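You operate a simulated robot arm through the tools that you are given. There is no shell and no other tool. Be economical: measure what you need, move in short steps, check, and stop when the job is done.

Carry out the task below with a simulated two-armed robot. There is one attempt and no reset: what you move stays moved.

JOB
Get the press ready: power on, emergency stop out, valve shut, rate 9, screen zeroed.
Fine: don't start the ram.

Only the result counts: the job must be done as asked and must still hold three seconds after the hand-in. Knocking over, shifting, dropping, spilling or breaking anything else fails it.

ROBOT AND FRAMES
Two 7-joint arms with three-finger grippers on one trunk, on a base that drives. Base frame: it is fixed to the floor where the robot stands at the start and does not move with it; the origin is under the middle of the robot, x ahead of it, y to its left, z up. Readings come in mm, rad, newtons and seconds.
The left shoulder is at the start at [30, 124, 1208], the right one opposite. With the tool pointing down near the work surface each hand reaches from about 100 to 460 mm from the robot's upright axis, wherever it stands, measured 20 degrees to its own side. Places, roughly: latch handle [700, 400, 1100]; main switch knob [600, 0, 1200]; release valve knob [600, 100, 900]. Payload 2.2 kg a hand.
The TCP of each hand is the grasp point between the finger pads, 28 mm short of the fingertips. In the tool frame z runs along the fingers and y along their closing line. Largest opening 102 mm; the body of the gripper starts 71 mm behind the TCP.
Orientation is that of the tool frame in the base frame, as a unit quaternion [w, x, y, z]. With the fingers straight down and closing along the base's y, the tool's x points along the base's -x, its y along +y and its z along -z.

CONTROLS
- The arms move only by the tool jog_arm. It takes "left_plan", "right_plan" or both (then of equal length, played together; a hand with none holds still); each is a list of rows, each an object of numbers (a shift or turn left out is 0, a gripper value left out holds the last): "hand": the closure in counts, from 0 (fully open) to 255 (shut); "dx", "dy", "dz": the shift along the tool's x, y, z in mm; "ax", "ay", "az": the turn, a rotation vector about the tool's x, y, z in rad. In form: [{"hand": .., "dx": .., "dy": .., "dz": .., "ax": .., "ay": .., "az": ..}, ...]. A call has 1 to 10 rows; each row is the pose to reach, as a shift and turn from the pose commanded when the call began, along the tool's axes at that moment. Each row takes 0.2 s and may step no farther than 50 mm and 0.15 rad from the row before; otherwise, or with a gripper value out of range, the whole call is refused. Where a pose cannot be reached the arm comes as near as it can. A force on the tool above 40 N (or 10 N above the force at the start of the call, whichever is more), or a blocked arm, ends the call early, and 0.2 s more pass. The fingers move at their own pace and stop on an object; they squeeze with about 21 N. The grip force told is the motor's: it shows also when the fingers shut on nothing. Time passes only in rows, and 0.2 s behind the last, so rows that repeat a pose let the fingers close. It gives the time, the measured TCP pose, the force on the tool (base axes), the opening and the grip force at its end, in the units of the frame above (readings bear some noise), with the torque about the TCP (base axes, N m) and any sound that the robot's microphone picked up.
- Cameras (640 x 400 px; columns grow to the right, rows downward): "scene" is now at [32.8, -12.3, 1892.3]; the picture's right is [-0.29, -0.96, 0.00], its down [-0.87, 0.26, -0.41] and it looks along [0.39, -0.12, -0.91] (base axes); focal length 214 px, centre (320, 200). "left" rides on the left gripper at [72, 38, -86] in its tool frame; the picture's right is [-0.46, 0.89, 0.00], its down [-0.60, -0.32, -0.73] and it looks along [-0.65, -0.34, 0.68] (tool axes); focal length 256 px, centre (320, 200). "right" rides on the right gripper at [69, 44, -86] in its tool frame; the picture's right is [-0.53, 0.85, 0.00], its down [-0.58, -0.36, -0.73] and it looks along [-0.62, -0.39, 0.68] (tool axes); focal length 256 px, centre (320, 200). There is no depth. A picture from a camera that has moved, and an enlarged one, comes with that camera's place and axes in the base frame and with its lens. The place of the scene camera against the robot may be out by one fixed shift of up to 18 mm in any direction.
- get_image(camera): a new picture of that camera. No time passes.
- slide_trunk(by): slides the trunk up (or, below 0, down) by that many mm; the arms and the scene camera ride with it, the base frame stays. It gives what a move gives, with no picture.
- drive_base(legs): drives the robot by 1 to 6 legs, each [ahead, left, turn to the left] in mm, mm and rad, along the robot's own axes; the way and the turn of a leg run together, so that a leg with both is an arc; at most 1500 mm and 3.142 rad a leg. The arms and the cameras ride along, it lands a little off, and it stops where it bumps. It gives what a move gives.
- pan_tilt(pan, tilt): turns the head with the scene camera to pan (to the left, within 2.496 rad either way) and tilt (down, from -0.506 to 1.204), counted from straight ahead of the robot. It gives what a move gives.
- zoom(camera, box): a new picture of the part [left, top, right, bottom] of that camera's present view, enlarged. No time passes.
- finish_job(): hands the job in; it is judged then, once.

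Work in short steps. Places have to be worked out from the pictures, the camera data and where the tool is seen: move nearer, look again, correct. Check each grasp and each placing, and mend what went wrong. You have 120 turns and 100 pictures in all, those below and enlarged ones among them. Open the grippers and draw the arms clear of the work before you hand the job in, unless the task says otherwise; then end with one line.

The tools are called after "Call:" by a JSON object that holds its "fn" and its "kwargs". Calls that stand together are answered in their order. jog_arm: Moves the arms, as the interface text tells. Its arguments: {"type":"object","properties":{"left_plan":{"type":"array","items":{"type":"object","properties":{"hand":{"type":"number"},"dx":{"type":"number"},"dy":{"type":"number"},"dz":{"type":"number"},"ax":{"type":"number"},"ay":{"type":"number"},"az":{"type":"number"}}}},"right_plan":{"type":"array","items":{"type":"object","properties":{"hand":{"type":"number"},"dx":{"type":"number"},"dy":{"type":"number"},"dz":{"type":"number"},"ax":{"type":"number"},"ay":{"type":"number"},"az":{"type":"number"}}}}},"required":[]} The other tools are called the same way: slide_trunk (by) slides the trunk up or down; drive_base (legs) drives the base; pan_tilt (pan, tilt) turns the head that bears the scene camera; get_image (camera) takes a picture; zoom (camera, box) takes an enlarged picture of a part of a camera's view; finish_job () hands the job in.

At the start:

```text
time_s: 0.0
left_ee_pos: [416.1, 267.9, 1557.4]
left_orientation: [-0.001, 0.001, 1.0, 0.0]
left_ft_force: [0.8, -0.1, -0.3]
left_wrist_torque: [-0.03, 0.0, 0.04]
left_width: 101.9
left_gripper_force: 0.0
right_ee_pos: [415.1, -47.5, 1614.7]
right_orientation: [-0.001, 0.0, 1.0, 0.0]
right_ft_force: [-0.1, 0.4, -0.1]
right_wrist_torque: [0.01, -0.01, -0.05]
right_width: 102.0
right_gripper_force: 0.0
trunk travel left (down, up): [-450.0, 90.0]
robot x, y, heading: [-1.0, -1.3, -0.001]
head pan, tilt: [-0.293, 1.148]
```

scene: 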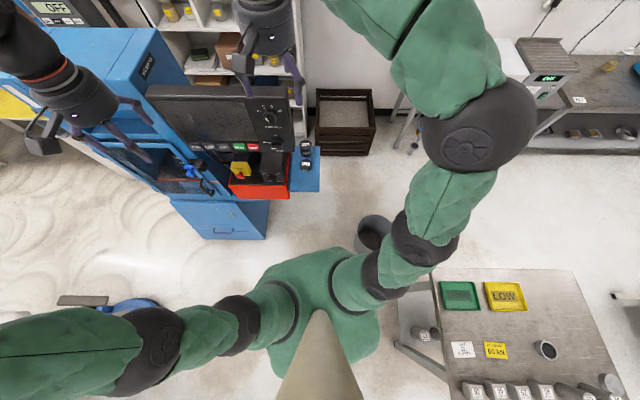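
right: 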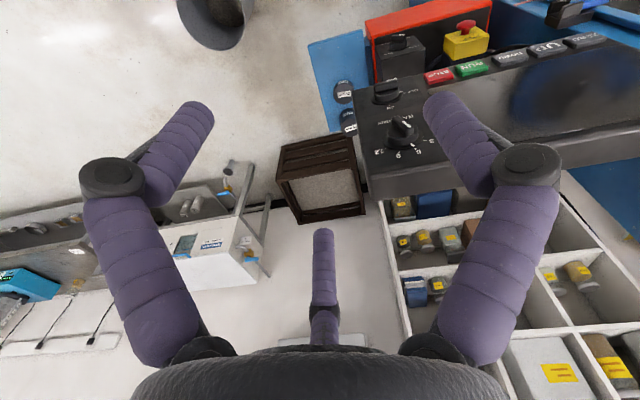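
left: 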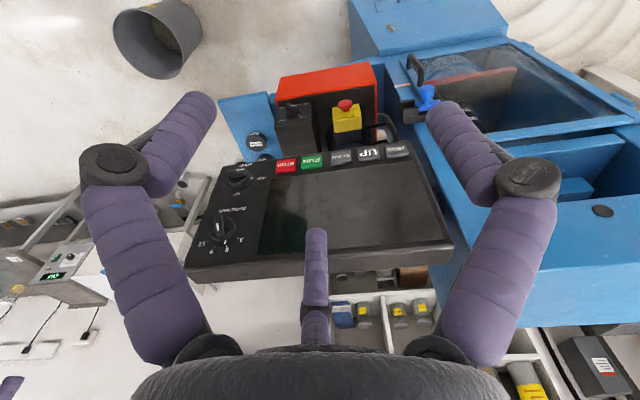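

The press console is ahead and a little left, with the arms over it. I'll look at it more flatly with the head first.

Call:
{"fn": "pan_tilt", "kwargs": {"pan": 0.1, "tilt": 0.8}}

Call:
{"fn": "get_image", "kwargs": {"camera": "scene"}}

Call:
{"fn": "zoom", "kwargs": {"camera": "left", "box": [180, 60, 460, 290]}}

Call:
{"fn": "zoom", "kwargs": {"camera": "right", "box": [300, 0, 640, 210]}}

```text
time_s: 0.9
left_ee_pos: [416.3, 267.0, 1557.1]
left_orientation: [-0.001, 0.0, 1.0, 0.0]
left_ft_force: [-0.5, -0.1, -0.1]
left_wrist_torque: [0.01, 0.02, -0.02]
left_width: 102.2
left_gripper_force: 0.0
right_ee_pos: [415.1, -48.6, 1614.2]
right_orientation: [0.0, -0.001, 1.0, 0.001]
right_ft_force: [-0.2, -0.5, 0.6]
right_wrist_torque: [0.0, 0.0, -0.04]
right_width: 102.0
right_gripper_force: 0.2
trunk travel left (down, up): [-450.0, 90.0]
robot x, y, heading: [2.4, 0.0, -0.0]
head pan, tilt: [0.099, 0.799]
```

```text
96 pictures are left
camera scene: at [55.8, 12.8, 1916.9], right [0.1, -1.0, 0.0], down [-0.71, -0.07, -0.7], along [0.69, 0.07, -0.72], focal length 214 px, centre (320, 200)
```

scene: 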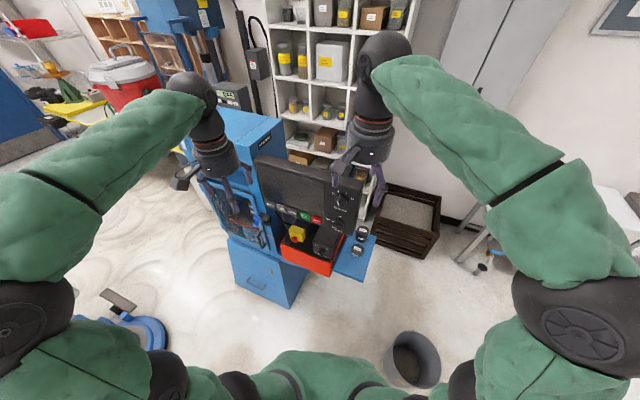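

```text
1.74 times, centred on (320, 175) of left
camera zoom: at [343.7, 305.0, 1642.9], right [0.47, 0.89, 0.0], down [0.6, -0.32, 0.73], along [0.65, -0.34, -0.68], focal length 445 px, centre (320, 244)
```

zoom: 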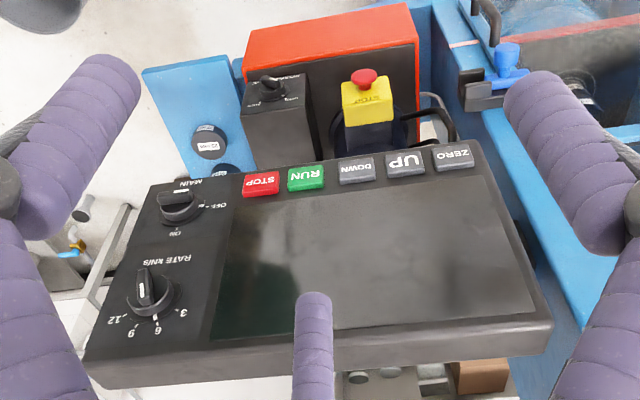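

```text
1.88 times, centred on (470, 105) of right
camera zoom: at [345.3, -4.9, 1701.1], right [0.53, 0.85, 0.0], down [0.58, -0.36, 0.73], along [0.62, -0.39, -0.68], focal length 482 px, centre (38, 379)
```

zoom: 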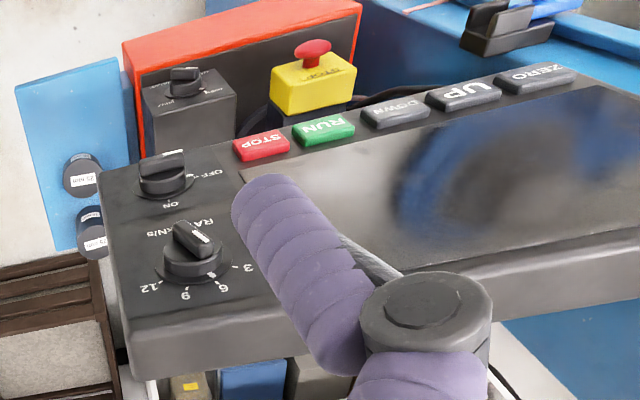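

Triangulating from both wrist views gives: main knob ≈[582,-13,1244], rate knob ≈[580,-11,1373], ZERO ≈[688,300,1221], E-stop ≈[680,211,960], valve ≈[635,58,930]. The panel is vertical with its normal at about (-0.95,0.32), so I'll turn the base to face it and shift left.

Call:
{"fn": "drive_base", "kwargs": {"legs": [[-50, 0, 0], [0, 0, -0.33], [0, 300, 0]]}}

Call:
{"fn": "pan_tilt", "kwargs": {"pan": 0.1, "tilt": 0.9}}

Call:
{"fn": "get_image", "kwargs": {"camera": "scene"}}

Call:
{"fn": "get_image", "kwargs": {"camera": "right"}}

```text
time_s: 4.5
left_ee_pos: [528.8, 400.9, 1556.5]
left_orientation: [0.001, 0.166, 0.986, 0.0]
left_ft_force: [0.2, 0.4, 0.4]
left_wrist_torque: [0.03, 0.01, 0.0]
left_width: 102.2
left_gripper_force: 0.1
right_ee_pos: [426.0, 103.8, 1614.6]
right_orientation: [0.0, 0.166, 0.986, 0.0]
right_ft_force: [0.4, -0.5, 0.1]
right_wrist_torque: [-0.02, -0.03, 0.01]
right_width: 101.9
right_gripper_force: 0.1
trunk travel left (down, up): [-450.0, 90.0]
robot x, y, heading: [47.2, 284.9, -0.328]
head pan, tilt: [0.099, 0.799]
```

```text
time_s: 5.2
left_ee_pos: [529.4, 403.1, 1554.4]
left_orientation: [0.001, 0.166, 0.986, 0.001]
left_ft_force: [0.6, -0.9, -0.5]
left_wrist_torque: [-0.02, 0.01, 0.02]
left_width: 101.9
left_gripper_force: 0.1
right_ee_pos: [426.3, 105.4, 1615.3]
right_orientation: [0.001, 0.167, 0.986, 0.0]
right_ft_force: [-0.3, -0.2, 0.8]
right_wrist_torque: [0.0, 0.03, 0.0]
right_width: 101.9
right_gripper_force: 0.1
trunk travel left (down, up): [-450.0, 90.0]
robot x, y, heading: [48.3, 285.2, -0.332]
head pan, tilt: [0.099, 0.901]
```

```text
93 pictures are left
camera scene: at [100.0, 283.4, 1909.1], right [-0.23, -0.97, 0.0], down [-0.76, 0.18, -0.62], along [0.6, -0.14, -0.78], focal length 214 px, centre (320, 200)
```

scene: 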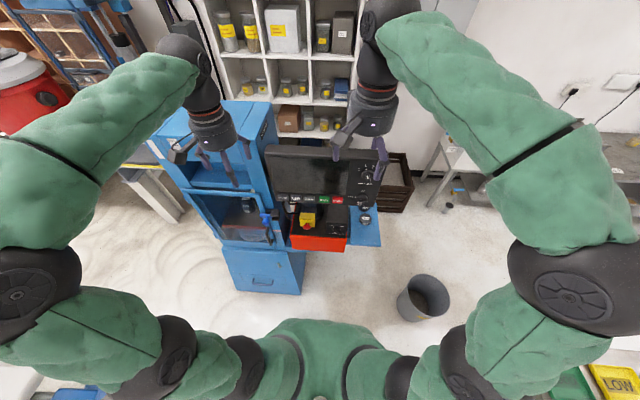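

```text
92 pictures are left
camera right: at [374.0, 168.3, 1701.2], right [0.78, 0.62, 0.0], down [0.43, -0.53, 0.73], along [0.46, -0.57, -0.68], focal length 256 px, centre (320, 200)
```

right: 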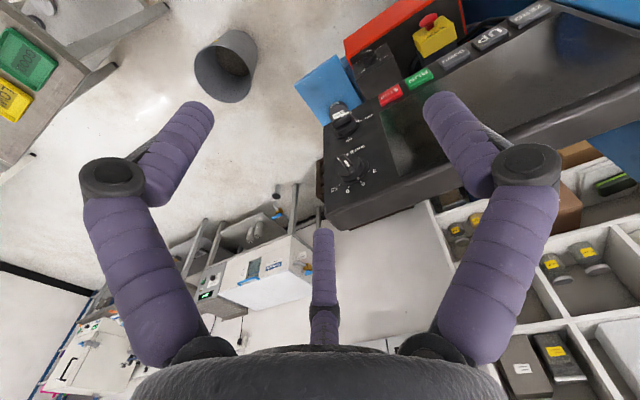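

The base now faces the panel. I'll zoom the scene on the panel to read the knobs.

Call:
{"fn": "zoom", "kwargs": {"camera": "scene", "box": [260, 140, 400, 255]}}

Call:
{"fn": "get_image", "kwargs": {"camera": "left"}}

```text
3.48 times, centred on (330, 198) of scene
camera zoom: at [100.0, 283.4, 1909.1], right [-0.23, -0.97, 0.0], down [-0.76, 0.18, -0.62], along [0.6, -0.14, -0.78], focal length 746 px, centre (285, 209)
```

zoom: 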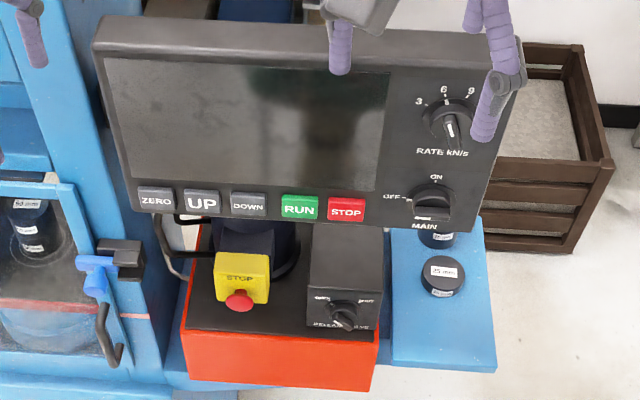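

```text
90 pictures are left
camera left: at [473.9, 462.1, 1642.6], right [0.73, 0.68, 0.0], down [0.47, -0.5, 0.73], along [0.5, -0.53, -0.68], focal length 256 px, centre (320, 200)
```

left: 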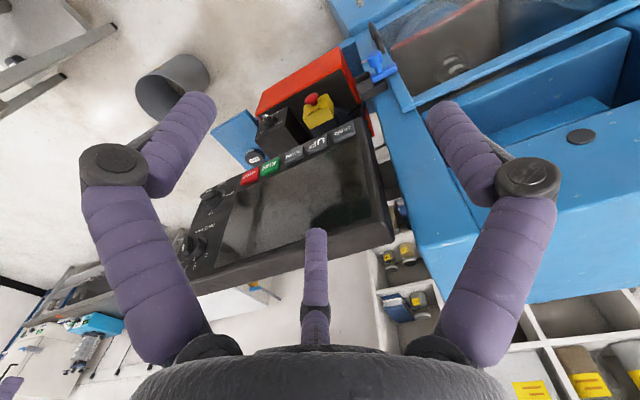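

The panel faces the robot squarely: ON is at the top and OFF at the left of MAIN, and the valve and E-stop both face me. I'll tilt the right hand to point forward while lowering it in front of the knobs.

Call:
{"fn": "jog_arm", "kwargs": {"right_plan": [{"hand": 0, "dz": 29, "dy": -6, "ay": -0.15}, {"dz": 58, "dy": -12, "ay": -0.3}, {"dz": 87, "dy": -18, "ay": -0.45}, {"dz": 116, "dy": -24, "ay": -0.6}, {"dz": 145, "dy": -30, "ay": -0.75}, {"dz": 174, "dy": -36, "ay": -0.9}, {"dz": 203, "dy": -42, "ay": -1.05}, {"dz": 232, "dy": -48, "ay": -1.2}, {"dz": 261, "dy": -54, "ay": -1.35}, {"dz": 290, "dy": -60, "ay": -1.5}]}}

Call:
{"fn": "get_image", "kwargs": {"camera": "right"}}

```text
time_s: 7.3
left_ee_pos: [531.0, 401.7, 1555.5]
left_orientation: [-0.001, 0.166, 0.986, 0.0]
left_ft_force: [1.0, -0.8, -0.3]
left_wrist_torque: [-0.01, 0.02, -0.02]
left_width: 102.0
left_gripper_force: 0.0
right_ee_pos: [408.5, 48.0, 1323.0]
right_orientation: [0.673, 0.122, 0.721, -0.113]
right_ft_force: [-0.6, 0.2, -0.2]
right_wrist_torque: [0.04, 0.01, 0.0]
right_width: 101.8
right_gripper_force: 0.0
trunk travel left (down, up): [-450.0, 90.0]
robot x, y, heading: [47.9, 282.0, -0.333]
head pan, tilt: [0.099, 0.901]
```

```text
89 pictures are left
camera right: at [336.3, 119.0, 1261.1], right [0.31, 0.79, 0.53], down [-0.77, -0.12, 0.63], along [0.56, -0.61, 0.57], focal length 256 px, centre (320, 200)
```

right: 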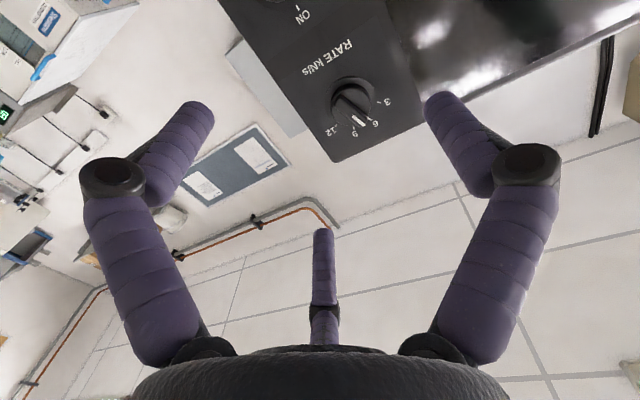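

The rate knob is in good view; I'll zoom in on it.

Call:
{"fn": "zoom", "kwargs": {"camera": "right", "box": [220, 0, 440, 160]}}

Call:
{"fn": "zoom", "kwargs": {"camera": "scene", "box": [330, 150, 390, 195]}}

Call:
{"fn": "zoom", "kwargs": {"camera": "scene", "box": [285, 190, 375, 250]}}

```text
2.50 times, centred on (330, 80) of right
camera zoom: at [336.3, 119.0, 1261.1], right [0.31, 0.79, 0.53], down [-0.77, -0.12, 0.63], along [0.56, -0.61, 0.57], focal length 640 px, centre (295, 500)
```

zoom: 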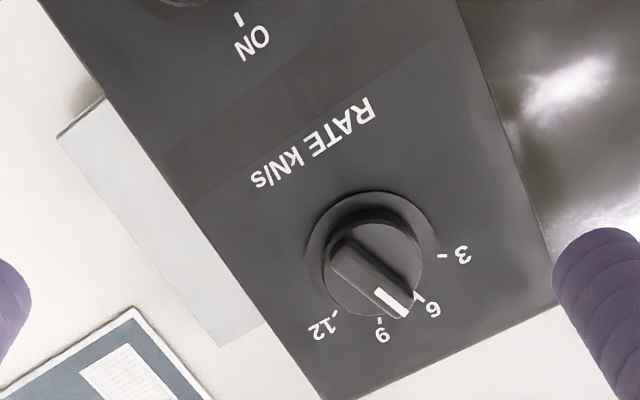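

```text
8.89 times, centred on (360, 172) of scene
camera zoom: at [100.9, 282.8, 1909.1], right [-0.23, -0.97, 0.0], down [-0.76, 0.18, -0.62], along [0.6, -0.14, -0.78], focal length 1906 px, centre (-36, 444)
```

zoom: 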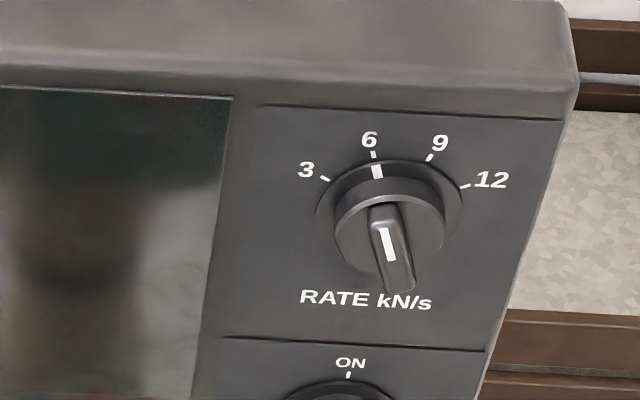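

```text
6.67 times, centred on (330, 220) of scene
camera zoom: at [100.9, 282.8, 1909.1], right [-0.23, -0.97, 0.0], down [-0.76, 0.18, -0.62], along [0.6, -0.14, -0.78], focal length 1430 px, centre (253, 67)
```

zoom: 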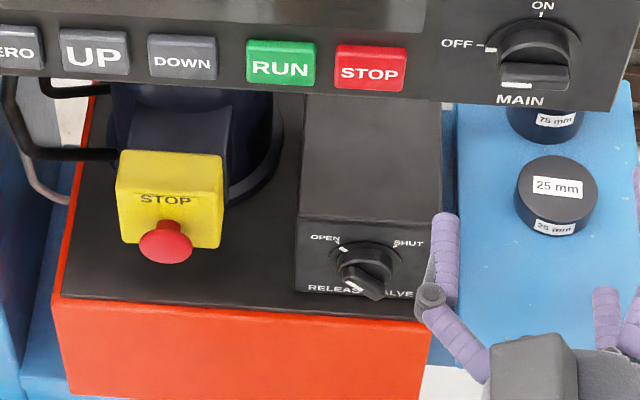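

The rate pointer sits at 6, the main switch at OFF and the valve at OPEN, so each needs a clockwise turn. The rate knob's bar front is at about [580,-12.5,1375]; I'll level the hand, roll it to the bar's angle and come nearer.

Call:
{"fn": "jog_arm", "kwargs": {"right_plan": [{"hand": 100, "dx": -17, "dz": 25, "ay": -0.023, "az": -0.12}, {"dx": -35, "dz": 50, "dy": -1, "ay": -0.046, "az": -0.24}, {"dx": -52, "dz": 75, "dy": -1, "ay": -0.07, "az": -0.35, "ax": 0.012}, {"dx": -55, "dz": 100, "dy": -1, "ay": -0.07, "az": -0.35, "ax": 0.012}]}}

Call:
{"fn": "get_image", "kwargs": {"camera": "right"}}

Call:
{"fn": "zoom", "kwargs": {"camera": "scene", "box": [310, 140, 400, 200]}}

```text
time_s: 8.3
left_ee_pos: [530.7, 401.4, 1555.5]
left_orientation: [0.0, 0.166, 0.986, 0.0]
left_ft_force: [0.1, 1.0, -0.9]
left_wrist_torque: [0.03, 0.05, 0.01]
left_width: 101.9
left_gripper_force: 0.0
right_ee_pos: [506.5, 13.4, 1372.0]
right_orientation: [0.666, -0.006, 0.707, -0.237]
right_ft_force: [-0.1, -1.3, 0.1]
right_wrist_torque: [0.01, -0.02, 0.01]
right_width: 62.1
right_gripper_force: 0.1
trunk travel left (down, up): [-450.0, 90.0]
robot x, y, heading: [49.5, 285.6, -0.334]
head pan, tilt: [0.099, 0.901]
```

```text
85 pictures are left
camera right: at [429.9, 57.7, 1292.6], right [0.32, 0.92, 0.21], down [-0.74, 0.1, 0.67], along [0.59, -0.37, 0.71], focal length 256 px, centre (320, 200)
```

right: 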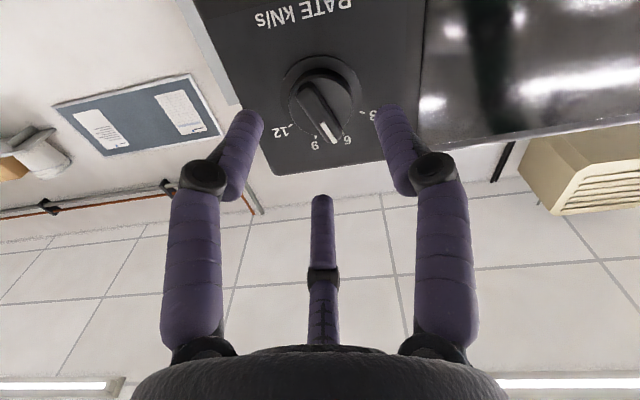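

```text
6.67 times, centred on (355, 170) of scene
camera zoom: at [101.7, 282.0, 1909.0], right [-0.23, -0.97, 0.0], down [-0.76, 0.18, -0.62], along [0.6, -0.14, -0.78], focal length 1430 px, centre (87, 400)
```

zoom: 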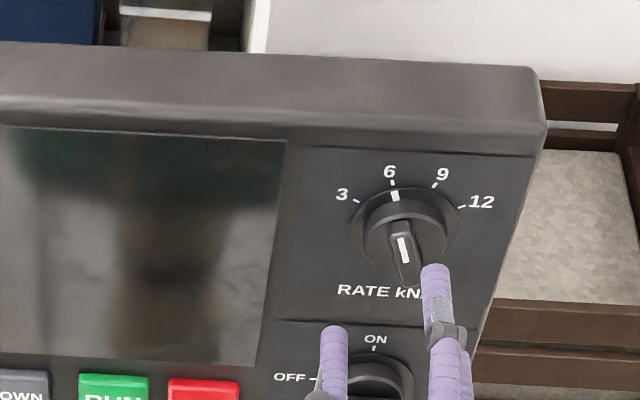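

The bar lies along the tool's x and the TCP is about 78 mm short and 4 mm low. I'll advance 63 mm with a small correction and close on the bar.

Call:
{"fn": "jog_arm", "kwargs": {"right_plan": [{"dx": -3, "dy": -3, "dz": 25}, {"dx": -3, "dy": -3, "dz": 45}, {"dx": -3, "dy": -3, "dz": 63}, {"dx": -3, "dy": -3, "dz": 63, "hand": 255}, {"dx": -3, "dy": -3, "dz": 63}, {"dx": -3, "dy": -3, "dz": 63}]}}

Call:
{"fn": "get_image", "kwargs": {"camera": "right"}}

```text
time_s: 9.8
left_ee_pos: [528.6, 406.9, 1556.6]
left_orientation: [0.001, 0.164, 0.986, -0.001]
left_ft_force: [0.2, -0.5, -1.0]
left_wrist_torque: [0.04, 0.0, -0.06]
left_width: 101.8
left_gripper_force: 0.1
right_ee_pos: [560.6, -5.3, 1375.9]
right_orientation: [0.665, -0.008, 0.708, -0.237]
right_ft_force: [-3.8, 22.9, -1.9]
right_wrist_torque: [-0.02, -0.15, 1.48]
right_width: 42.2
right_gripper_force: 45.3
trunk travel left (down, up): [-450.0, 90.0]
robot x, y, heading: [47.4, 286.0, -0.333]
head pan, tilt: [0.099, 0.901]
```

```text
83 pictures are left
camera right: at [483.7, 38.4, 1295.7], right [0.32, 0.93, 0.21], down [-0.74, 0.1, 0.67], along [0.6, -0.37, 0.71], focal length 256 px, centre (320, 200)
```

right: 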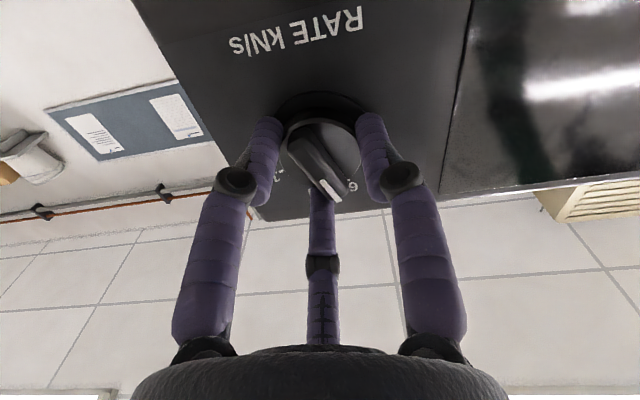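

The fingers went deep and closed on the round skirt (42 mm), with about 23 N sideways. I'll open, back off 11 mm, shift 2 mm left, and take the bar instead.

Call:
{"fn": "jog_arm", "kwargs": {"right_plan": [{"hand": 100}, {"hand": 100, "dz": 0}, {"dz": -11, "dy": 2}, {"hand": 255, "dz": -11, "dy": 2}, {"dz": -11, "dy": 2}, {"dz": -11, "dy": 2}, {"dz": -11, "dy": 2}]}}

Call:
{"fn": "get_image", "kwargs": {"camera": "right"}}

```text
time_s: 11.3
left_ee_pos: [527.2, 401.2, 1556.5]
left_orientation: [-0.001, 0.166, 0.986, 0.0]
left_ft_force: [-0.3, -0.1, 0.2]
left_wrist_torque: [-0.02, 0.0, 0.02]
left_width: 102.3
left_gripper_force: 0.1
right_ee_pos: [551.5, -6.2, 1376.2]
right_orientation: [0.667, -0.006, 0.707, -0.236]
right_ft_force: [-8.4, -1.9, -0.4]
right_wrist_torque: [0.18, 0.53, 0.19]
right_width: 21.7
right_gripper_force: 45.0
trunk travel left (down, up): [-450.0, 90.0]
robot x, y, heading: [49.3, 285.9, -0.336]
head pan, tilt: [0.099, 0.901]
```

```text
82 pictures are left
camera right: at [474.3, 37.4, 1296.0], right [0.32, 0.92, 0.21], down [-0.74, 0.1, 0.67], along [0.59, -0.37, 0.71], focal length 256 px, centre (320, 200)
```

right: 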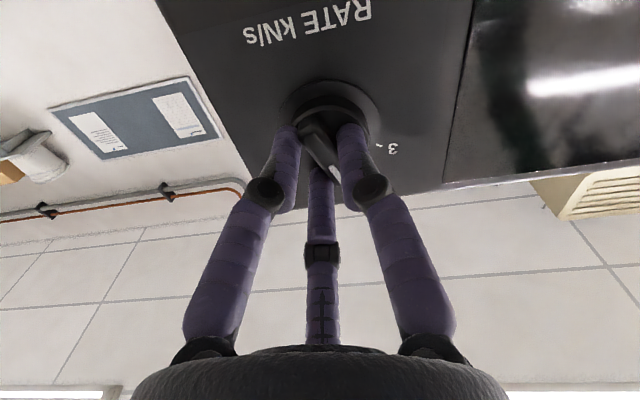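

Now the fingers hold the bar (21.7 mm) with little side force. I'll turn clockwise 0.70 rad.

Call:
{"fn": "jog_arm", "kwargs": {"right_plan": [{"az": 0.14}, {"az": 0.28}, {"az": 0.42}, {"az": 0.56}, {"az": 0.7}, {"az": 0.7}]}}

Call:
{"fn": "get_image", "kwargs": {"camera": "right"}}

Call:
{"fn": "zoom", "kwargs": {"camera": "scene", "box": [310, 140, 400, 200]}}

```text
time_s: 12.8
left_ee_pos: [528.3, 398.6, 1556.1]
left_orientation: [0.0, 0.166, 0.986, 0.002]
left_ft_force: [0.1, 0.7, -0.5]
left_wrist_torque: [0.06, 0.01, -0.01]
left_width: 102.0
left_gripper_force: 0.2
right_ee_pos: [551.2, -7.3, 1371.3]
right_orientation: [0.705, 0.239, 0.668, 0.006]
right_ft_force: [-12.5, -9.5, -21.4]
right_wrist_torque: [0.17, 0.69, 0.36]
right_width: 21.5
right_gripper_force: 45.1
trunk travel left (down, up): [-450.0, 90.0]
robot x, y, heading: [46.4, 285.8, -0.336]
head pan, tilt: [0.099, 0.901]
```

```text
81 pictures are left
camera right: at [489.7, 83.0, 1323.7], right [0.2, 0.57, 0.79], down [-0.87, -0.27, 0.42], along [0.46, -0.77, 0.44], focal length 256 px, centre (320, 200)
```

right: 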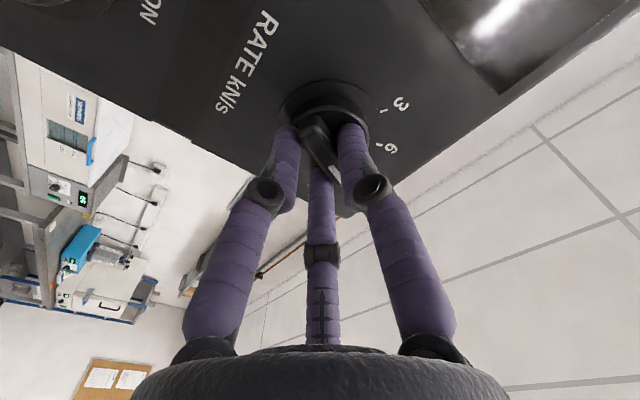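

```text
6.67 times, centred on (355, 170) of scene
camera zoom: at [98.6, 278.6, 1908.9], right [-0.23, -0.97, 0.0], down [-0.76, 0.18, -0.62], along [0.6, -0.14, -0.78], focal length 1430 px, centre (87, 400)
```

zoom: 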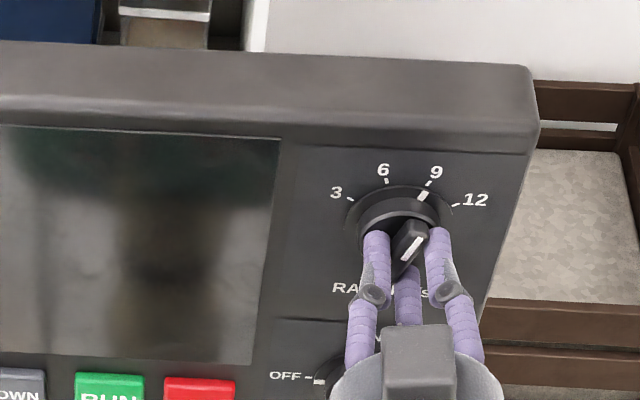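

The pointer now sits on 9. I'll release, back off 70 mm, and move down to the main switch while rolling back.

Call:
{"fn": "jog_arm", "kwargs": {"right_plan": [{"hand": 100}, {"hand": 100}, {"dz": -40}, {"dz": -80}, {"dz": -80, "dx": 40, "dy": -15, "az": -0.15}, {"dz": -80, "dx": 80, "dy": -29, "az": -0.3}, {"dz": -80, "dx": 119, "dy": -44, "az": -0.45}, {"dz": -80, "dx": 119, "dy": -44, "az": -0.6}, {"dz": -80, "dx": 119, "dy": -44, "az": -0.75}, {"dz": -80, "dx": 119, "dy": -44, "az": -0.9}]}}

Call:
{"fn": "jog_arm", "kwargs": {"right_plan": [{"az": -0.15}, {"az": -0.3}, {"az": -0.45}, {"az": -0.6}, {"az": -0.75}, {"az": -0.9}, {"az": -1.02}]}}

Call:
{"fn": "get_image", "kwargs": {"camera": "right"}}

Call:
{"fn": "zoom", "kwargs": {"camera": "scene", "box": [310, 140, 400, 200]}}

```text
time_s: 14.9
left_ee_pos: [529.1, 401.0, 1555.8]
left_orientation: [0.0, 0.165, 0.986, 0.0]
left_ft_force: [0.2, -0.7, -0.9]
left_wrist_torque: [0.01, -0.02, -0.01]
left_width: 102.0
left_gripper_force: 0.1
right_ee_pos: [472.9, 54.5, 1253.4]
right_orientation: [0.642, -0.061, 0.706, -0.293]
right_ft_force: [-0.9, -0.1, -0.4]
right_wrist_torque: [0.02, -0.02, 0.02]
right_width: 62.0
right_gripper_force: 0.1
right hand out of reach, approached as far as the arm can: row 6, 7, 8, 9, 10
trunk travel left (down, up): [-450.0, 90.0]
robot x, y, heading: [49.6, 286.6, -0.335]
head pan, tilt: [0.099, 0.901]
```

```text
time_s: 16.6
left_ee_pos: [528.4, 400.5, 1556.9]
left_orientation: [0.0, 0.167, 0.986, 0.0]
left_ft_force: [0.3, -0.3, 0.7]
left_wrist_torque: [0.02, -0.01, -0.02]
left_width: 102.0
left_gripper_force: 0.0
right_ee_pos: [472.5, 56.7, 1252.4]
right_orientation: [0.408, -0.409, 0.578, -0.577]
right_ft_force: [0.3, -0.5, 0.0]
right_wrist_torque: [0.01, 0.01, 0.0]
right_width: 61.9
right_gripper_force: 0.2
right hand out of reach, approached as far as the arm can: row 1, 2, 3, 4, 5, 6, 7
trunk travel left (down, up): [-450.0, 90.0]
robot x, y, heading: [48.6, 283.8, -0.334]
head pan, tilt: [0.099, 0.901]
```

```text
79 pictures are left
camera right: at [367.3, 20.3, 1209.0], right [0.18, 0.5, -0.85], down [-0.5, 0.79, 0.37], along [0.85, 0.36, 0.39], focal length 256 px, centre (320, 200)
```

right: 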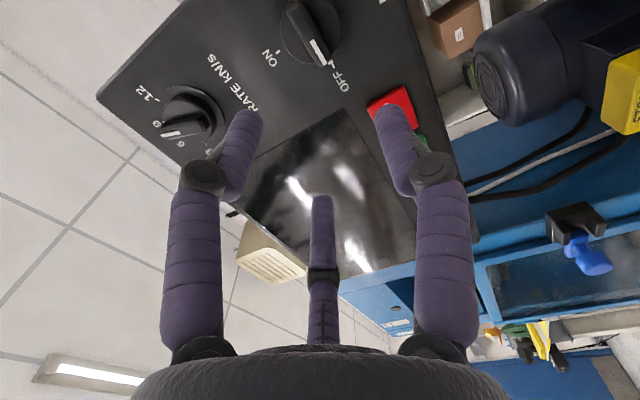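

```text
6.67 times, centred on (355, 170) of scene
camera zoom: at [99.4, 282.2, 1909.1], right [-0.23, -0.97, 0.0], down [-0.76, 0.18, -0.62], along [0.6, -0.14, -0.78], focal length 1430 px, centre (87, 400)
```

zoom: 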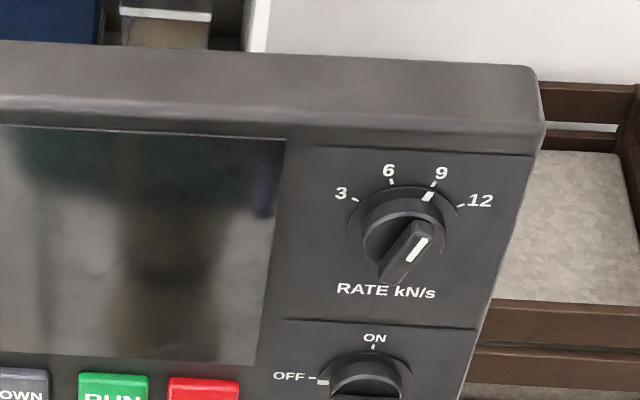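

RATE reads 9. The arm is cramped here, with the TCP held about 37 mm to the left of its target, so I'll back the base off 110 mm for room.

Call:
{"fn": "drive_base", "kwargs": {"legs": [[-110, 0, 0]]}}

```text
time_s: 17.8
left_ee_pos: [422.2, 438.8, 1556.5]
left_orientation: [0.0, 0.166, 0.986, 0.0]
left_ft_force: [0.3, -0.7, -0.4]
left_wrist_torque: [0.03, -0.04, -0.02]
left_width: 102.0
left_gripper_force: 0.0
right_ee_pos: [366.3, 93.4, 1251.9]
right_orientation: [0.408, -0.408, 0.579, -0.576]
right_ft_force: [0.5, 0.2, 0.4]
right_wrist_torque: [0.01, -0.01, 0.03]
right_width: 61.9
right_gripper_force: 0.0
trunk travel left (down, up): [-450.0, 90.0]
robot x, y, heading: [-54.8, 317.2, -0.335]
head pan, tilt: [0.099, 0.901]
```

Main knob front is at about [582,-13,1241]: 239 mm ahead, 30 right, 11 down. I'll go part way and check where the hand lands.

Call:
{"fn": "jog_arm", "kwargs": {"right_plan": [{"dz": 35, "dx": 8, "dy": 3}, {"dz": 70, "dx": 15, "dy": 6}, {"dz": 105, "dx": 22, "dy": 9}, {"dz": 140, "dx": 30, "dy": 11}, {"dz": 140, "dx": 30, "dy": 11}]}}

Call:
{"fn": "get_image", "kwargs": {"camera": "right"}}

```text
time_s: 19.0
left_ee_pos: [420.2, 439.3, 1556.6]
left_orientation: [0.0, 0.166, 0.986, -0.001]
left_ft_force: [-0.7, -0.3, -0.1]
left_wrist_torque: [-0.03, -0.02, 0.01]
left_width: 101.7
left_gripper_force: 0.1
right_ee_pos: [494.3, 56.5, 1257.7]
right_orientation: [0.396, -0.402, 0.589, -0.578]
right_ft_force: [-0.3, -0.1, 0.3]
right_wrist_torque: [-0.02, 0.03, -0.05]
right_width: 61.8
right_gripper_force: 0.1
right hand out of reach, approached as far as the arm can: row 1, 2, 3, 4, 5
trunk travel left (down, up): [-450.0, 90.0]
robot x, y, heading: [-63.9, 323.4, -0.334]
head pan, tilt: [0.099, 0.901]
```

```text
77 pictures are left
camera right: at [387.5, 23.5, 1216.5], right [0.18, 0.5, -0.84], down [-0.47, 0.8, 0.38], along [0.86, 0.33, 0.38], focal length 256 px, centre (320, 200)
```

right: 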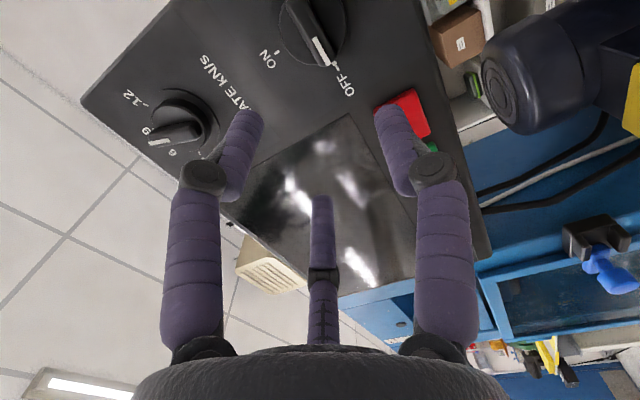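

The arm is at a joint limit at this height, though it was fine 130 mm higher. I'll raise the hand and roll back, then lower the trunk by 130 mm to recover the same arm shape at this height.

Call:
{"fn": "jog_arm", "kwargs": {"right_plan": [{"dz": -30, "dy": -13, "az": 0.15}, {"dz": -30, "dy": -26, "az": 0.3}, {"dz": -30, "dy": -39, "az": 0.45}, {"dz": -30, "dy": -52, "az": 0.6}, {"dz": -30, "dy": -65, "az": 0.75}, {"dz": -30, "dy": -78, "az": 0.9}, {"dz": -30, "dy": -91, "az": 1.05}, {"dz": -30, "dy": -104, "az": 1.2}, {"dz": -30, "dy": -117, "az": 1.35}, {"dz": -30, "dy": -130, "az": 1.5}]}}

Call:
{"fn": "slide_trunk", "kwargs": {"by": -130}}

```text
time_s: 21.2
left_ee_pos: [423.6, 437.8, 1557.3]
left_orientation: [0.0, 0.166, 0.986, 0.0]
left_ft_force: [-0.7, -0.6, 0.8]
left_wrist_torque: [-0.05, 0.0, 0.0]
left_width: 101.9
left_gripper_force: 0.0
right_ee_pos: [466.9, 64.8, 1390.6]
right_orientation: [0.692, 0.096, 0.701, -0.143]
right_ft_force: [0.0, 0.4, -0.3]
right_wrist_torque: [-0.01, -0.01, 0.01]
right_width: 62.2
right_gripper_force: 0.1
trunk travel left (down, up): [-450.0, 90.0]
robot x, y, heading: [-61.5, 324.3, -0.335]
head pan, tilt: [0.099, 0.901]
```

```text
time_s: 22.7
left_ee_pos: [422.2, 436.3, 1426.6]
left_orientation: [0.001, 0.165, 0.986, -0.001]
left_ft_force: [0.0, -0.6, 0.3]
left_wrist_torque: [0.0, 0.02, 0.02]
left_width: 102.1
left_gripper_force: 0.0
right_ee_pos: [468.6, 63.6, 1261.0]
right_orientation: [0.692, 0.095, 0.701, -0.143]
right_ft_force: [0.1, 0.1, 1.1]
right_wrist_torque: [-0.02, -0.01, 0.0]
right_width: 62.0
right_gripper_force: 0.1
trunk travel left (down, up): [-320.0, 220.0]
robot x, y, heading: [-57.7, 320.8, -0.332]
head pan, tilt: [0.099, 0.901]
```

Reach is fine again. Now I'll roll −1.5 here while lining up with the main knob (about 35 mm right, 20 down, 40 ahead).

Call:
{"fn": "jog_arm", "kwargs": {"right_plan": [{"dx": 5, "dy": -9, "dz": 10, "az": -0.15}, {"dx": 10, "dy": -18, "dz": 20, "az": -0.3}, {"dx": 15, "dy": -27, "dz": 30, "az": -0.45}, {"dx": 20, "dy": -35, "dz": 40, "az": -0.6}, {"dx": 20, "dy": -35, "dz": 40, "az": -0.75}, {"dx": 20, "dy": -35, "dz": 40, "az": -0.9}, {"dx": 20, "dy": -35, "dz": 40, "az": -1.05}, {"dx": 20, "dy": -35, "dz": 40, "az": -1.2}, {"dx": 20, "dy": -35, "dz": 40, "az": -1.35}, {"dx": 20, "dy": -35, "dz": 40, "az": -1.5}]}}

Call:
{"fn": "get_image", "kwargs": {"camera": "right"}}

```text
time_s: 24.9
left_ee_pos: [422.3, 438.1, 1425.8]
left_orientation: [0.001, 0.165, 0.986, -0.001]
left_ft_force: [0.6, -0.5, -0.2]
left_wrist_torque: [0.02, -0.01, 0.0]
left_width: 101.8
left_gripper_force: 0.0
right_ee_pos: [492.9, 17.8, 1242.9]
right_orientation: [0.408, -0.409, 0.577, -0.577]
right_ft_force: [0.4, -1.0, -0.1]
right_wrist_torque: [0.06, 0.02, 0.02]
right_width: 62.1
right_gripper_force: 0.0
trunk travel left (down, up): [-320.0, 220.0]
robot x, y, heading: [-61.1, 323.5, -0.332]
head pan, tilt: [0.099, 0.901]
```

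```text
76 pictures are left
camera right: at [388.2, -19.6, 1199.6], right [0.18, 0.5, -0.85], down [-0.5, 0.79, 0.37], along [0.85, 0.36, 0.39], focal length 256 px, centre (320, 200)
```

right: 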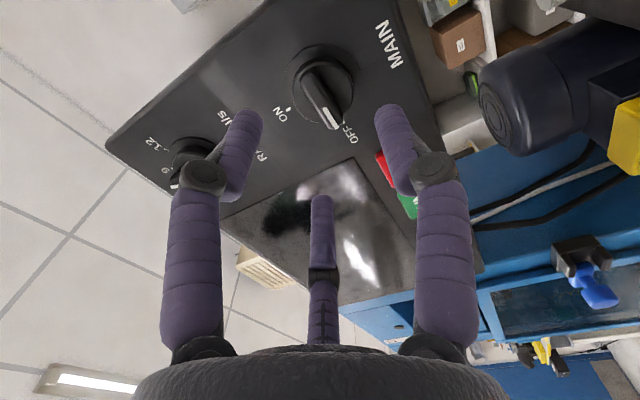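

Aligned and reachable now: the knob is 93 mm ahead and about 2.6 mm left of the TCP. I'll advance 66 mm (the depth that worked before) and close.

Call:
{"fn": "jog_arm", "kwargs": {"right_plan": [{"dx": -2.5, "dz": 30}, {"dx": -2.5, "dz": 50}, {"dx": -2.5, "dz": 66}, {"dx": -2.5, "dz": 66, "hand": 255}, {"dx": -2.5, "dz": 66}, {"dx": -2.5, "dz": 66}, {"dx": -2.5, "dz": 66}]}}

Call:
{"fn": "get_image", "kwargs": {"camera": "right"}}

```text
time_s: 26.5
left_ee_pos: [422.3, 441.6, 1425.8]
left_orientation: [0.0, 0.166, 0.986, 0.0]
left_ft_force: [0.1, -0.1, -0.1]
left_wrist_torque: [-0.02, -0.04, 0.0]
left_width: 101.9
left_gripper_force: 0.1
right_ee_pos: [554.2, 2.7, 1245.8]
right_orientation: [0.408, -0.409, 0.577, -0.577]
right_ft_force: [0.7, 21.3, 8.8]
right_wrist_torque: [0.14, -0.2, 1.76]
right_width: 21.7
right_gripper_force: 45.5
trunk travel left (down, up): [-320.0, 220.0]
robot x, y, heading: [-58.2, 325.4, -0.336]
head pan, tilt: [0.099, 0.901]
```

```text
75 pictures are left
camera right: at [449.1, -34.3, 1202.5], right [0.18, 0.5, -0.85], down [-0.5, 0.79, 0.36], along [0.85, 0.36, 0.39], focal length 256 px, centre (320, 200)
```

right: 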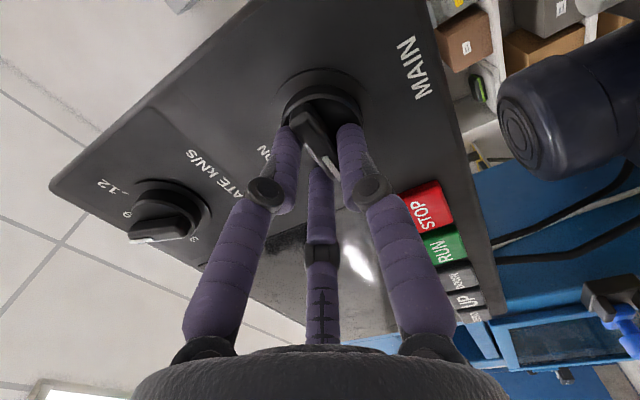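

The bar is gripped (21.7 mm) with some side load. I'll relieve that by 3 mm and turn clockwise 1.5 rad.

Call:
{"fn": "jog_arm", "kwargs": {"right_plan": [{"dx": -3, "az": 0.15}, {"dx": -3, "az": 0.3}, {"dx": -3, "az": 0.45}, {"dx": -3, "az": 0.6}, {"dx": -3, "az": 0.75}, {"dx": -3, "az": 0.9}, {"dx": -3, "az": 1.05}, {"dx": -3, "az": 1.2}, {"dx": -3, "az": 1.35}, {"dx": -3, "az": 1.5}]}}

Call:
{"fn": "get_image", "kwargs": {"camera": "scene"}}

Call:
{"fn": "get_image", "kwargs": {"camera": "right"}}

```text
time_s: 28.6
left_ee_pos: [417.2, 438.9, 1427.1]
left_orientation: [0.001, 0.168, 0.986, 0.0]
left_ft_force: [-0.1, 1.2, -0.5]
left_wrist_torque: [-0.03, 0.02, 0.06]
left_width: 101.9
left_gripper_force: 0.1
right_ee_pos: [551.5, -5.3, 1246.7]
right_orientation: [0.679, 0.039, 0.704, -0.204]
right_ft_force: [-28.6, -3.4, 4.3]
right_wrist_torque: [-0.02, 0.05, 1.39]
right_width: 22.1
right_gripper_force: 45.0
trunk travel left (down, up): [-320.0, 220.0]
robot x, y, heading: [-56.1, 326.3, -0.334]
head pan, tilt: [0.099, 0.901]
stopped in row 10 (right hand): the force on the tool passed its limit at 41 N (the readings are from after the stop); the commanded pose is now the measured one
```

```text
74 pictures are left
camera scene: at [-13.9, 319.5, 1779.0], right [-0.23, -0.97, 0.0], down [-0.76, 0.18, -0.62], along [0.61, -0.15, -0.78], focal length 214 px, centre (320, 200)
```

scene: 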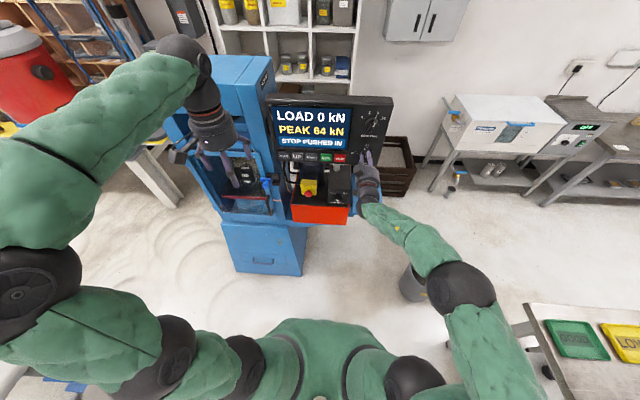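

```text
73 pictures are left
camera right: at [479.0, 48.4, 1169.4], right [0.32, 0.89, 0.32], down [-0.77, 0.05, 0.64], along [0.56, -0.45, 0.7], focal length 256 px, centre (320, 200)
```

right: 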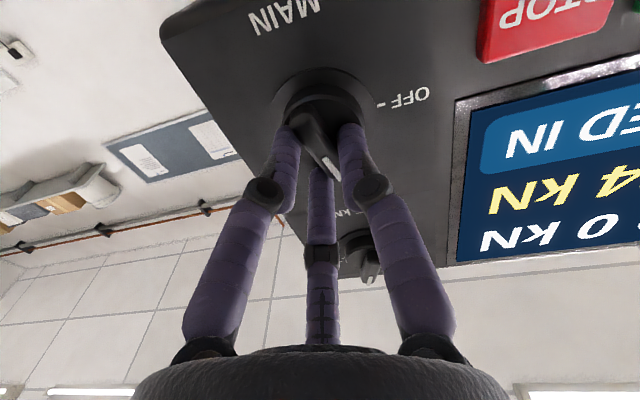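

The screen came on: LOAD 0, PEAK 64, STOP PUSHED IN. The turn stopped about 0.28 rad short of upright, so I'll ease back 2 mm and finish it.

Call:
{"fn": "jog_arm", "kwargs": {"right_plan": [{"dz": -2, "az": 0.1}, {"dz": -2, "az": 0.2}, {"dz": -2, "az": 0.29}, {"dz": -2, "az": 0.29}]}}

Call:
{"fn": "zoom", "kwargs": {"camera": "scene", "box": [260, 85, 410, 190]}}

```text
time_s: 29.6
left_ee_pos: [418.4, 434.8, 1428.4]
left_orientation: [0.001, 0.167, 0.986, 0.002]
left_ft_force: [-0.7, -0.8, -0.7]
left_wrist_torque: [-0.03, -0.01, 0.0]
left_width: 102.1
left_gripper_force: 0.1
right_ee_pos: [550.0, -7.3, 1246.0]
right_orientation: [0.701, 0.141, 0.691, -0.104]
right_ft_force: [-26.3, -16.9, 0.3]
right_wrist_torque: [-2.05, 0.98, 0.84]
right_width: 21.5
right_gripper_force: 44.9
trunk travel left (down, up): [-320.0, 220.0]
robot x, y, heading: [-61.3, 320.1, -0.333]
head pan, tilt: [0.099, 0.901]
```

```text
3.81 times, centred on (335, 138) of scene
camera zoom: at [-12.5, 315.8, 1779.1], right [-0.23, -0.97, 0.0], down [-0.76, 0.18, -0.62], along [0.61, -0.14, -0.78], focal length 817 px, centre (263, 438)
```

zoom: 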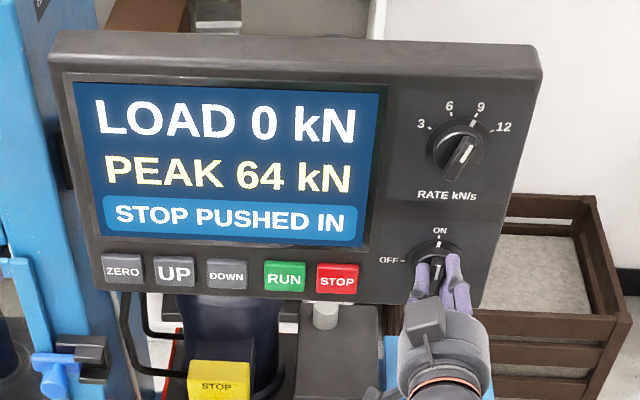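

MAIN is at ON with RATE on 9. I'll release and retract 110 mm, then lower the trunk 300 mm for the valve and E-stop.

Call:
{"fn": "jog_arm", "kwargs": {"right_plan": [{"hand": 100}, {"hand": 100}, {"dz": -40}, {"dz": -80}, {"dz": -110}]}}

Call:
{"fn": "slide_trunk", "kwargs": {"by": -290}}

Call:
{"fn": "get_image", "kwargs": {"camera": "right"}}

Call:
{"fn": "get_image", "kwargs": {"camera": "scene"}}

```text
time_s: 30.8
left_ee_pos: [421.9, 437.5, 1426.3]
left_orientation: [0.0, 0.167, 0.986, 0.001]
left_ft_force: [0.5, 1.2, -0.3]
left_wrist_torque: [0.01, -0.02, -0.01]
left_width: 102.0
left_gripper_force: 0.0
right_ee_pos: [451.0, 33.7, 1246.0]
right_orientation: [0.7, 0.14, 0.692, -0.104]
right_ft_force: [-0.6, -0.2, -0.2]
right_wrist_torque: [-0.02, 0.04, 0.03]
right_width: 62.0
right_gripper_force: 0.2
trunk travel left (down, up): [-320.0, 220.0]
robot x, y, heading: [-57.2, 323.2, -0.331]
head pan, tilt: [0.099, 0.901]
```

```text
time_s: 33.7
left_ee_pos: [423.0, 437.4, 1138.0]
left_orientation: [0.001, 0.167, 0.986, 0.0]
left_ft_force: [-0.2, -0.5, 1.2]
left_wrist_torque: [-0.01, 0.04, 0.01]
left_width: 101.8
left_gripper_force: 0.1
right_ee_pos: [452.7, 32.9, 955.9]
right_orientation: [0.7, 0.141, 0.692, -0.103]
right_ft_force: [0.1, 0.3, -0.3]
right_wrist_torque: [0.02, 0.0, 0.01]
right_width: 62.0
right_gripper_force: 0.1
trunk travel left (down, up): [-30.0, 510.0]
robot x, y, heading: [-58.1, 319.1, -0.333]
head pan, tilt: [0.099, 0.901]
```

```text
71 pictures are left
camera right: at [386.5, 106.3, 889.0], right [0.28, 0.77, 0.58], down [-0.82, -0.12, 0.56], along [0.5, -0.63, 0.6], focal length 256 px, centre (320, 200)
```

right: 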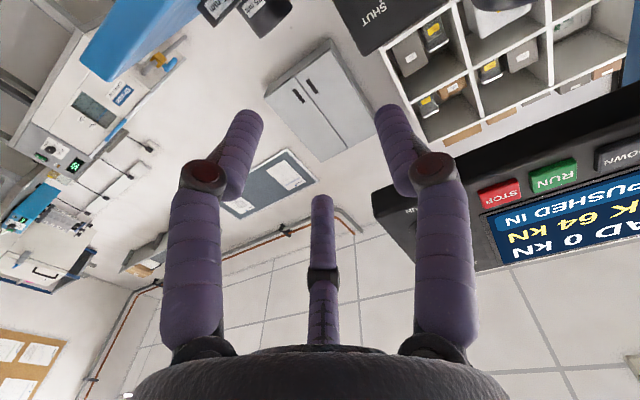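

```text
70 pictures are left
camera scene: at [-7.5, 318.8, 1489.2], right [-0.23, -0.97, 0.0], down [-0.76, 0.18, -0.62], along [0.6, -0.14, -0.78], focal length 214 px, centre (320, 200)
```

scene: 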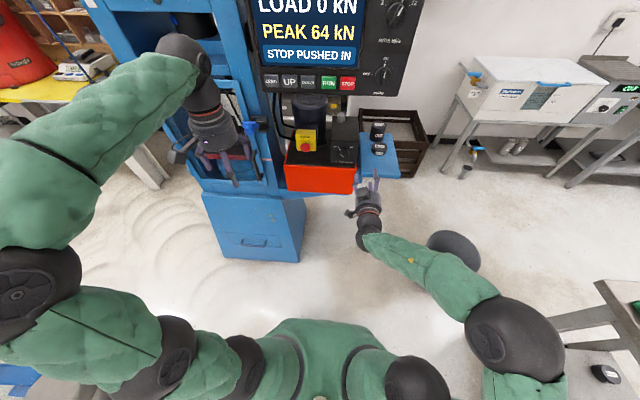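

Good view from here; zoom on the valve and E-stop.

Call:
{"fn": "zoom", "kwargs": {"camera": "scene", "box": [270, 100, 400, 195]}}

```text
4.21 times, centred on (335, 148) of scene
camera zoom: at [-7.5, 318.8, 1489.2], right [-0.23, -0.97, 0.0], down [-0.76, 0.18, -0.62], along [0.6, -0.14, -0.78], focal length 903 px, centre (257, 421)
```

zoom: 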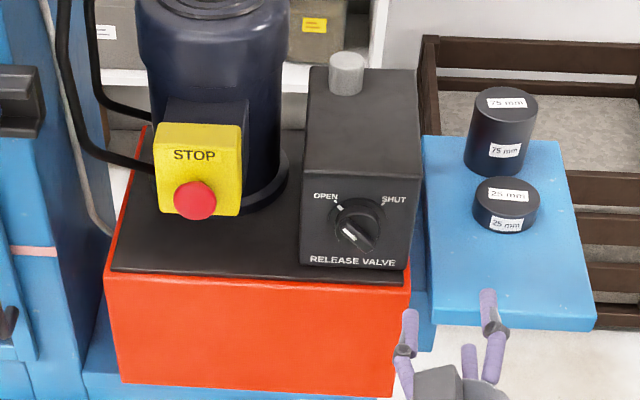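

Valve bar front is around [635,60,920], about 86 mm left and 31 down from the hand. I'll move in front of it, rolling −0.75 to the bar's angle.

Call:
{"fn": "jog_arm", "kwargs": {"right_plan": [{"dy": 17, "dx": 5, "az": -0.15}, {"dy": 34, "dx": 10, "az": -0.3}, {"dy": 51, "dx": 15, "az": -0.45}, {"dy": 68, "dx": 20, "az": -0.6}, {"dy": 85, "dx": 25, "dz": 20, "az": -0.74}, {"dy": 85, "dx": 25, "dz": 50, "az": -0.74}]}}

Call:
{"fn": "get_image", "kwargs": {"camera": "right"}}

```text
time_s: 35.1
left_ee_pos: [421.9, 436.6, 1136.8]
left_orientation: [0.0, 0.167, 0.986, 0.0]
left_ft_force: [-0.6, 0.3, -0.1]
left_wrist_torque: [0.01, 0.03, -0.04]
left_width: 101.8
left_gripper_force: 0.1
right_ee_pos: [529.0, 95.7, 932.9]
right_orientation: [0.615, -0.12, 0.696, -0.351]
right_ft_force: [0.5, -0.4, -0.1]
right_wrist_torque: [-0.02, -0.02, 0.02]
right_width: 62.3
right_gripper_force: 0.0
trunk travel left (down, up): [-30.0, 510.0]
robot x, y, heading: [-60.5, 322.9, -0.34]
head pan, tilt: [0.099, 0.901]
```

```text
68 pictures are left
camera right: at [443.6, 114.8, 851.9], right [0.34, 0.93, -0.13], down [-0.66, 0.33, 0.68], along [0.67, -0.14, 0.73], focal length 256 px, centre (320, 200)
```

right: 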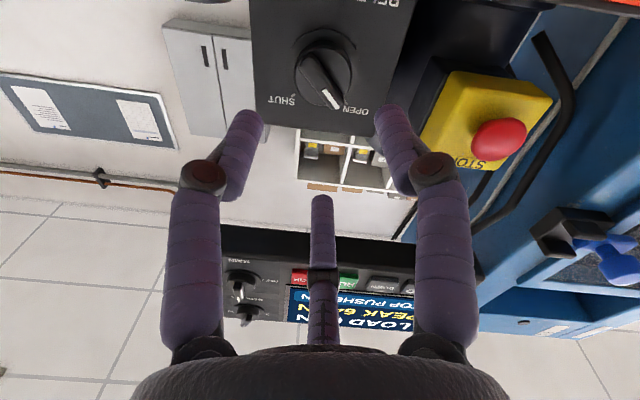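

The bar lines up with the tool; the valve is about 112 mm ahead and the E-stop is confirmed at ≈[680,211,959]. I'll advance 84 mm and close.

Call:
{"fn": "jog_arm", "kwargs": {"right_plan": [{"dz": 40}, {"dz": 65}, {"dz": 84}, {"dz": 84, "hand": 255}, {"dz": 84}, {"dz": 84}, {"dz": 84}]}}

Call:
{"fn": "get_image", "kwargs": {"camera": "right"}}

```text
time_s: 36.7
left_ee_pos: [421.9, 438.6, 1136.4]
left_orientation: [0.0, 0.167, 0.986, -0.001]
left_ft_force: [-0.6, -0.1, 0.8]
left_wrist_torque: [-0.01, -0.02, 0.03]
left_width: 101.9
left_gripper_force: 0.1
right_ee_pos: [605.6, 67.4, 934.2]
right_orientation: [0.615, -0.122, 0.696, -0.35]
right_ft_force: [-10.1, 3.6, 0.8]
right_wrist_torque: [0.22, 0.77, 0.41]
right_width: 21.6
right_gripper_force: 44.8
trunk travel left (down, up): [-30.0, 510.0]
robot x, y, heading: [-58.9, 322.4, -0.331]
head pan, tilt: [0.099, 0.901]
```

```text
67 pictures are left
camera right: at [521.1, 87.6, 854.2], right [0.34, 0.93, -0.12], down [-0.66, 0.33, 0.68], along [0.67, -0.14, 0.73], focal length 256 px, centre (320, 200)
```

right: 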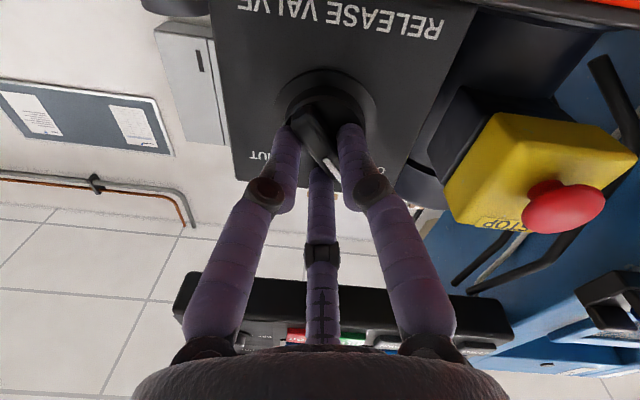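

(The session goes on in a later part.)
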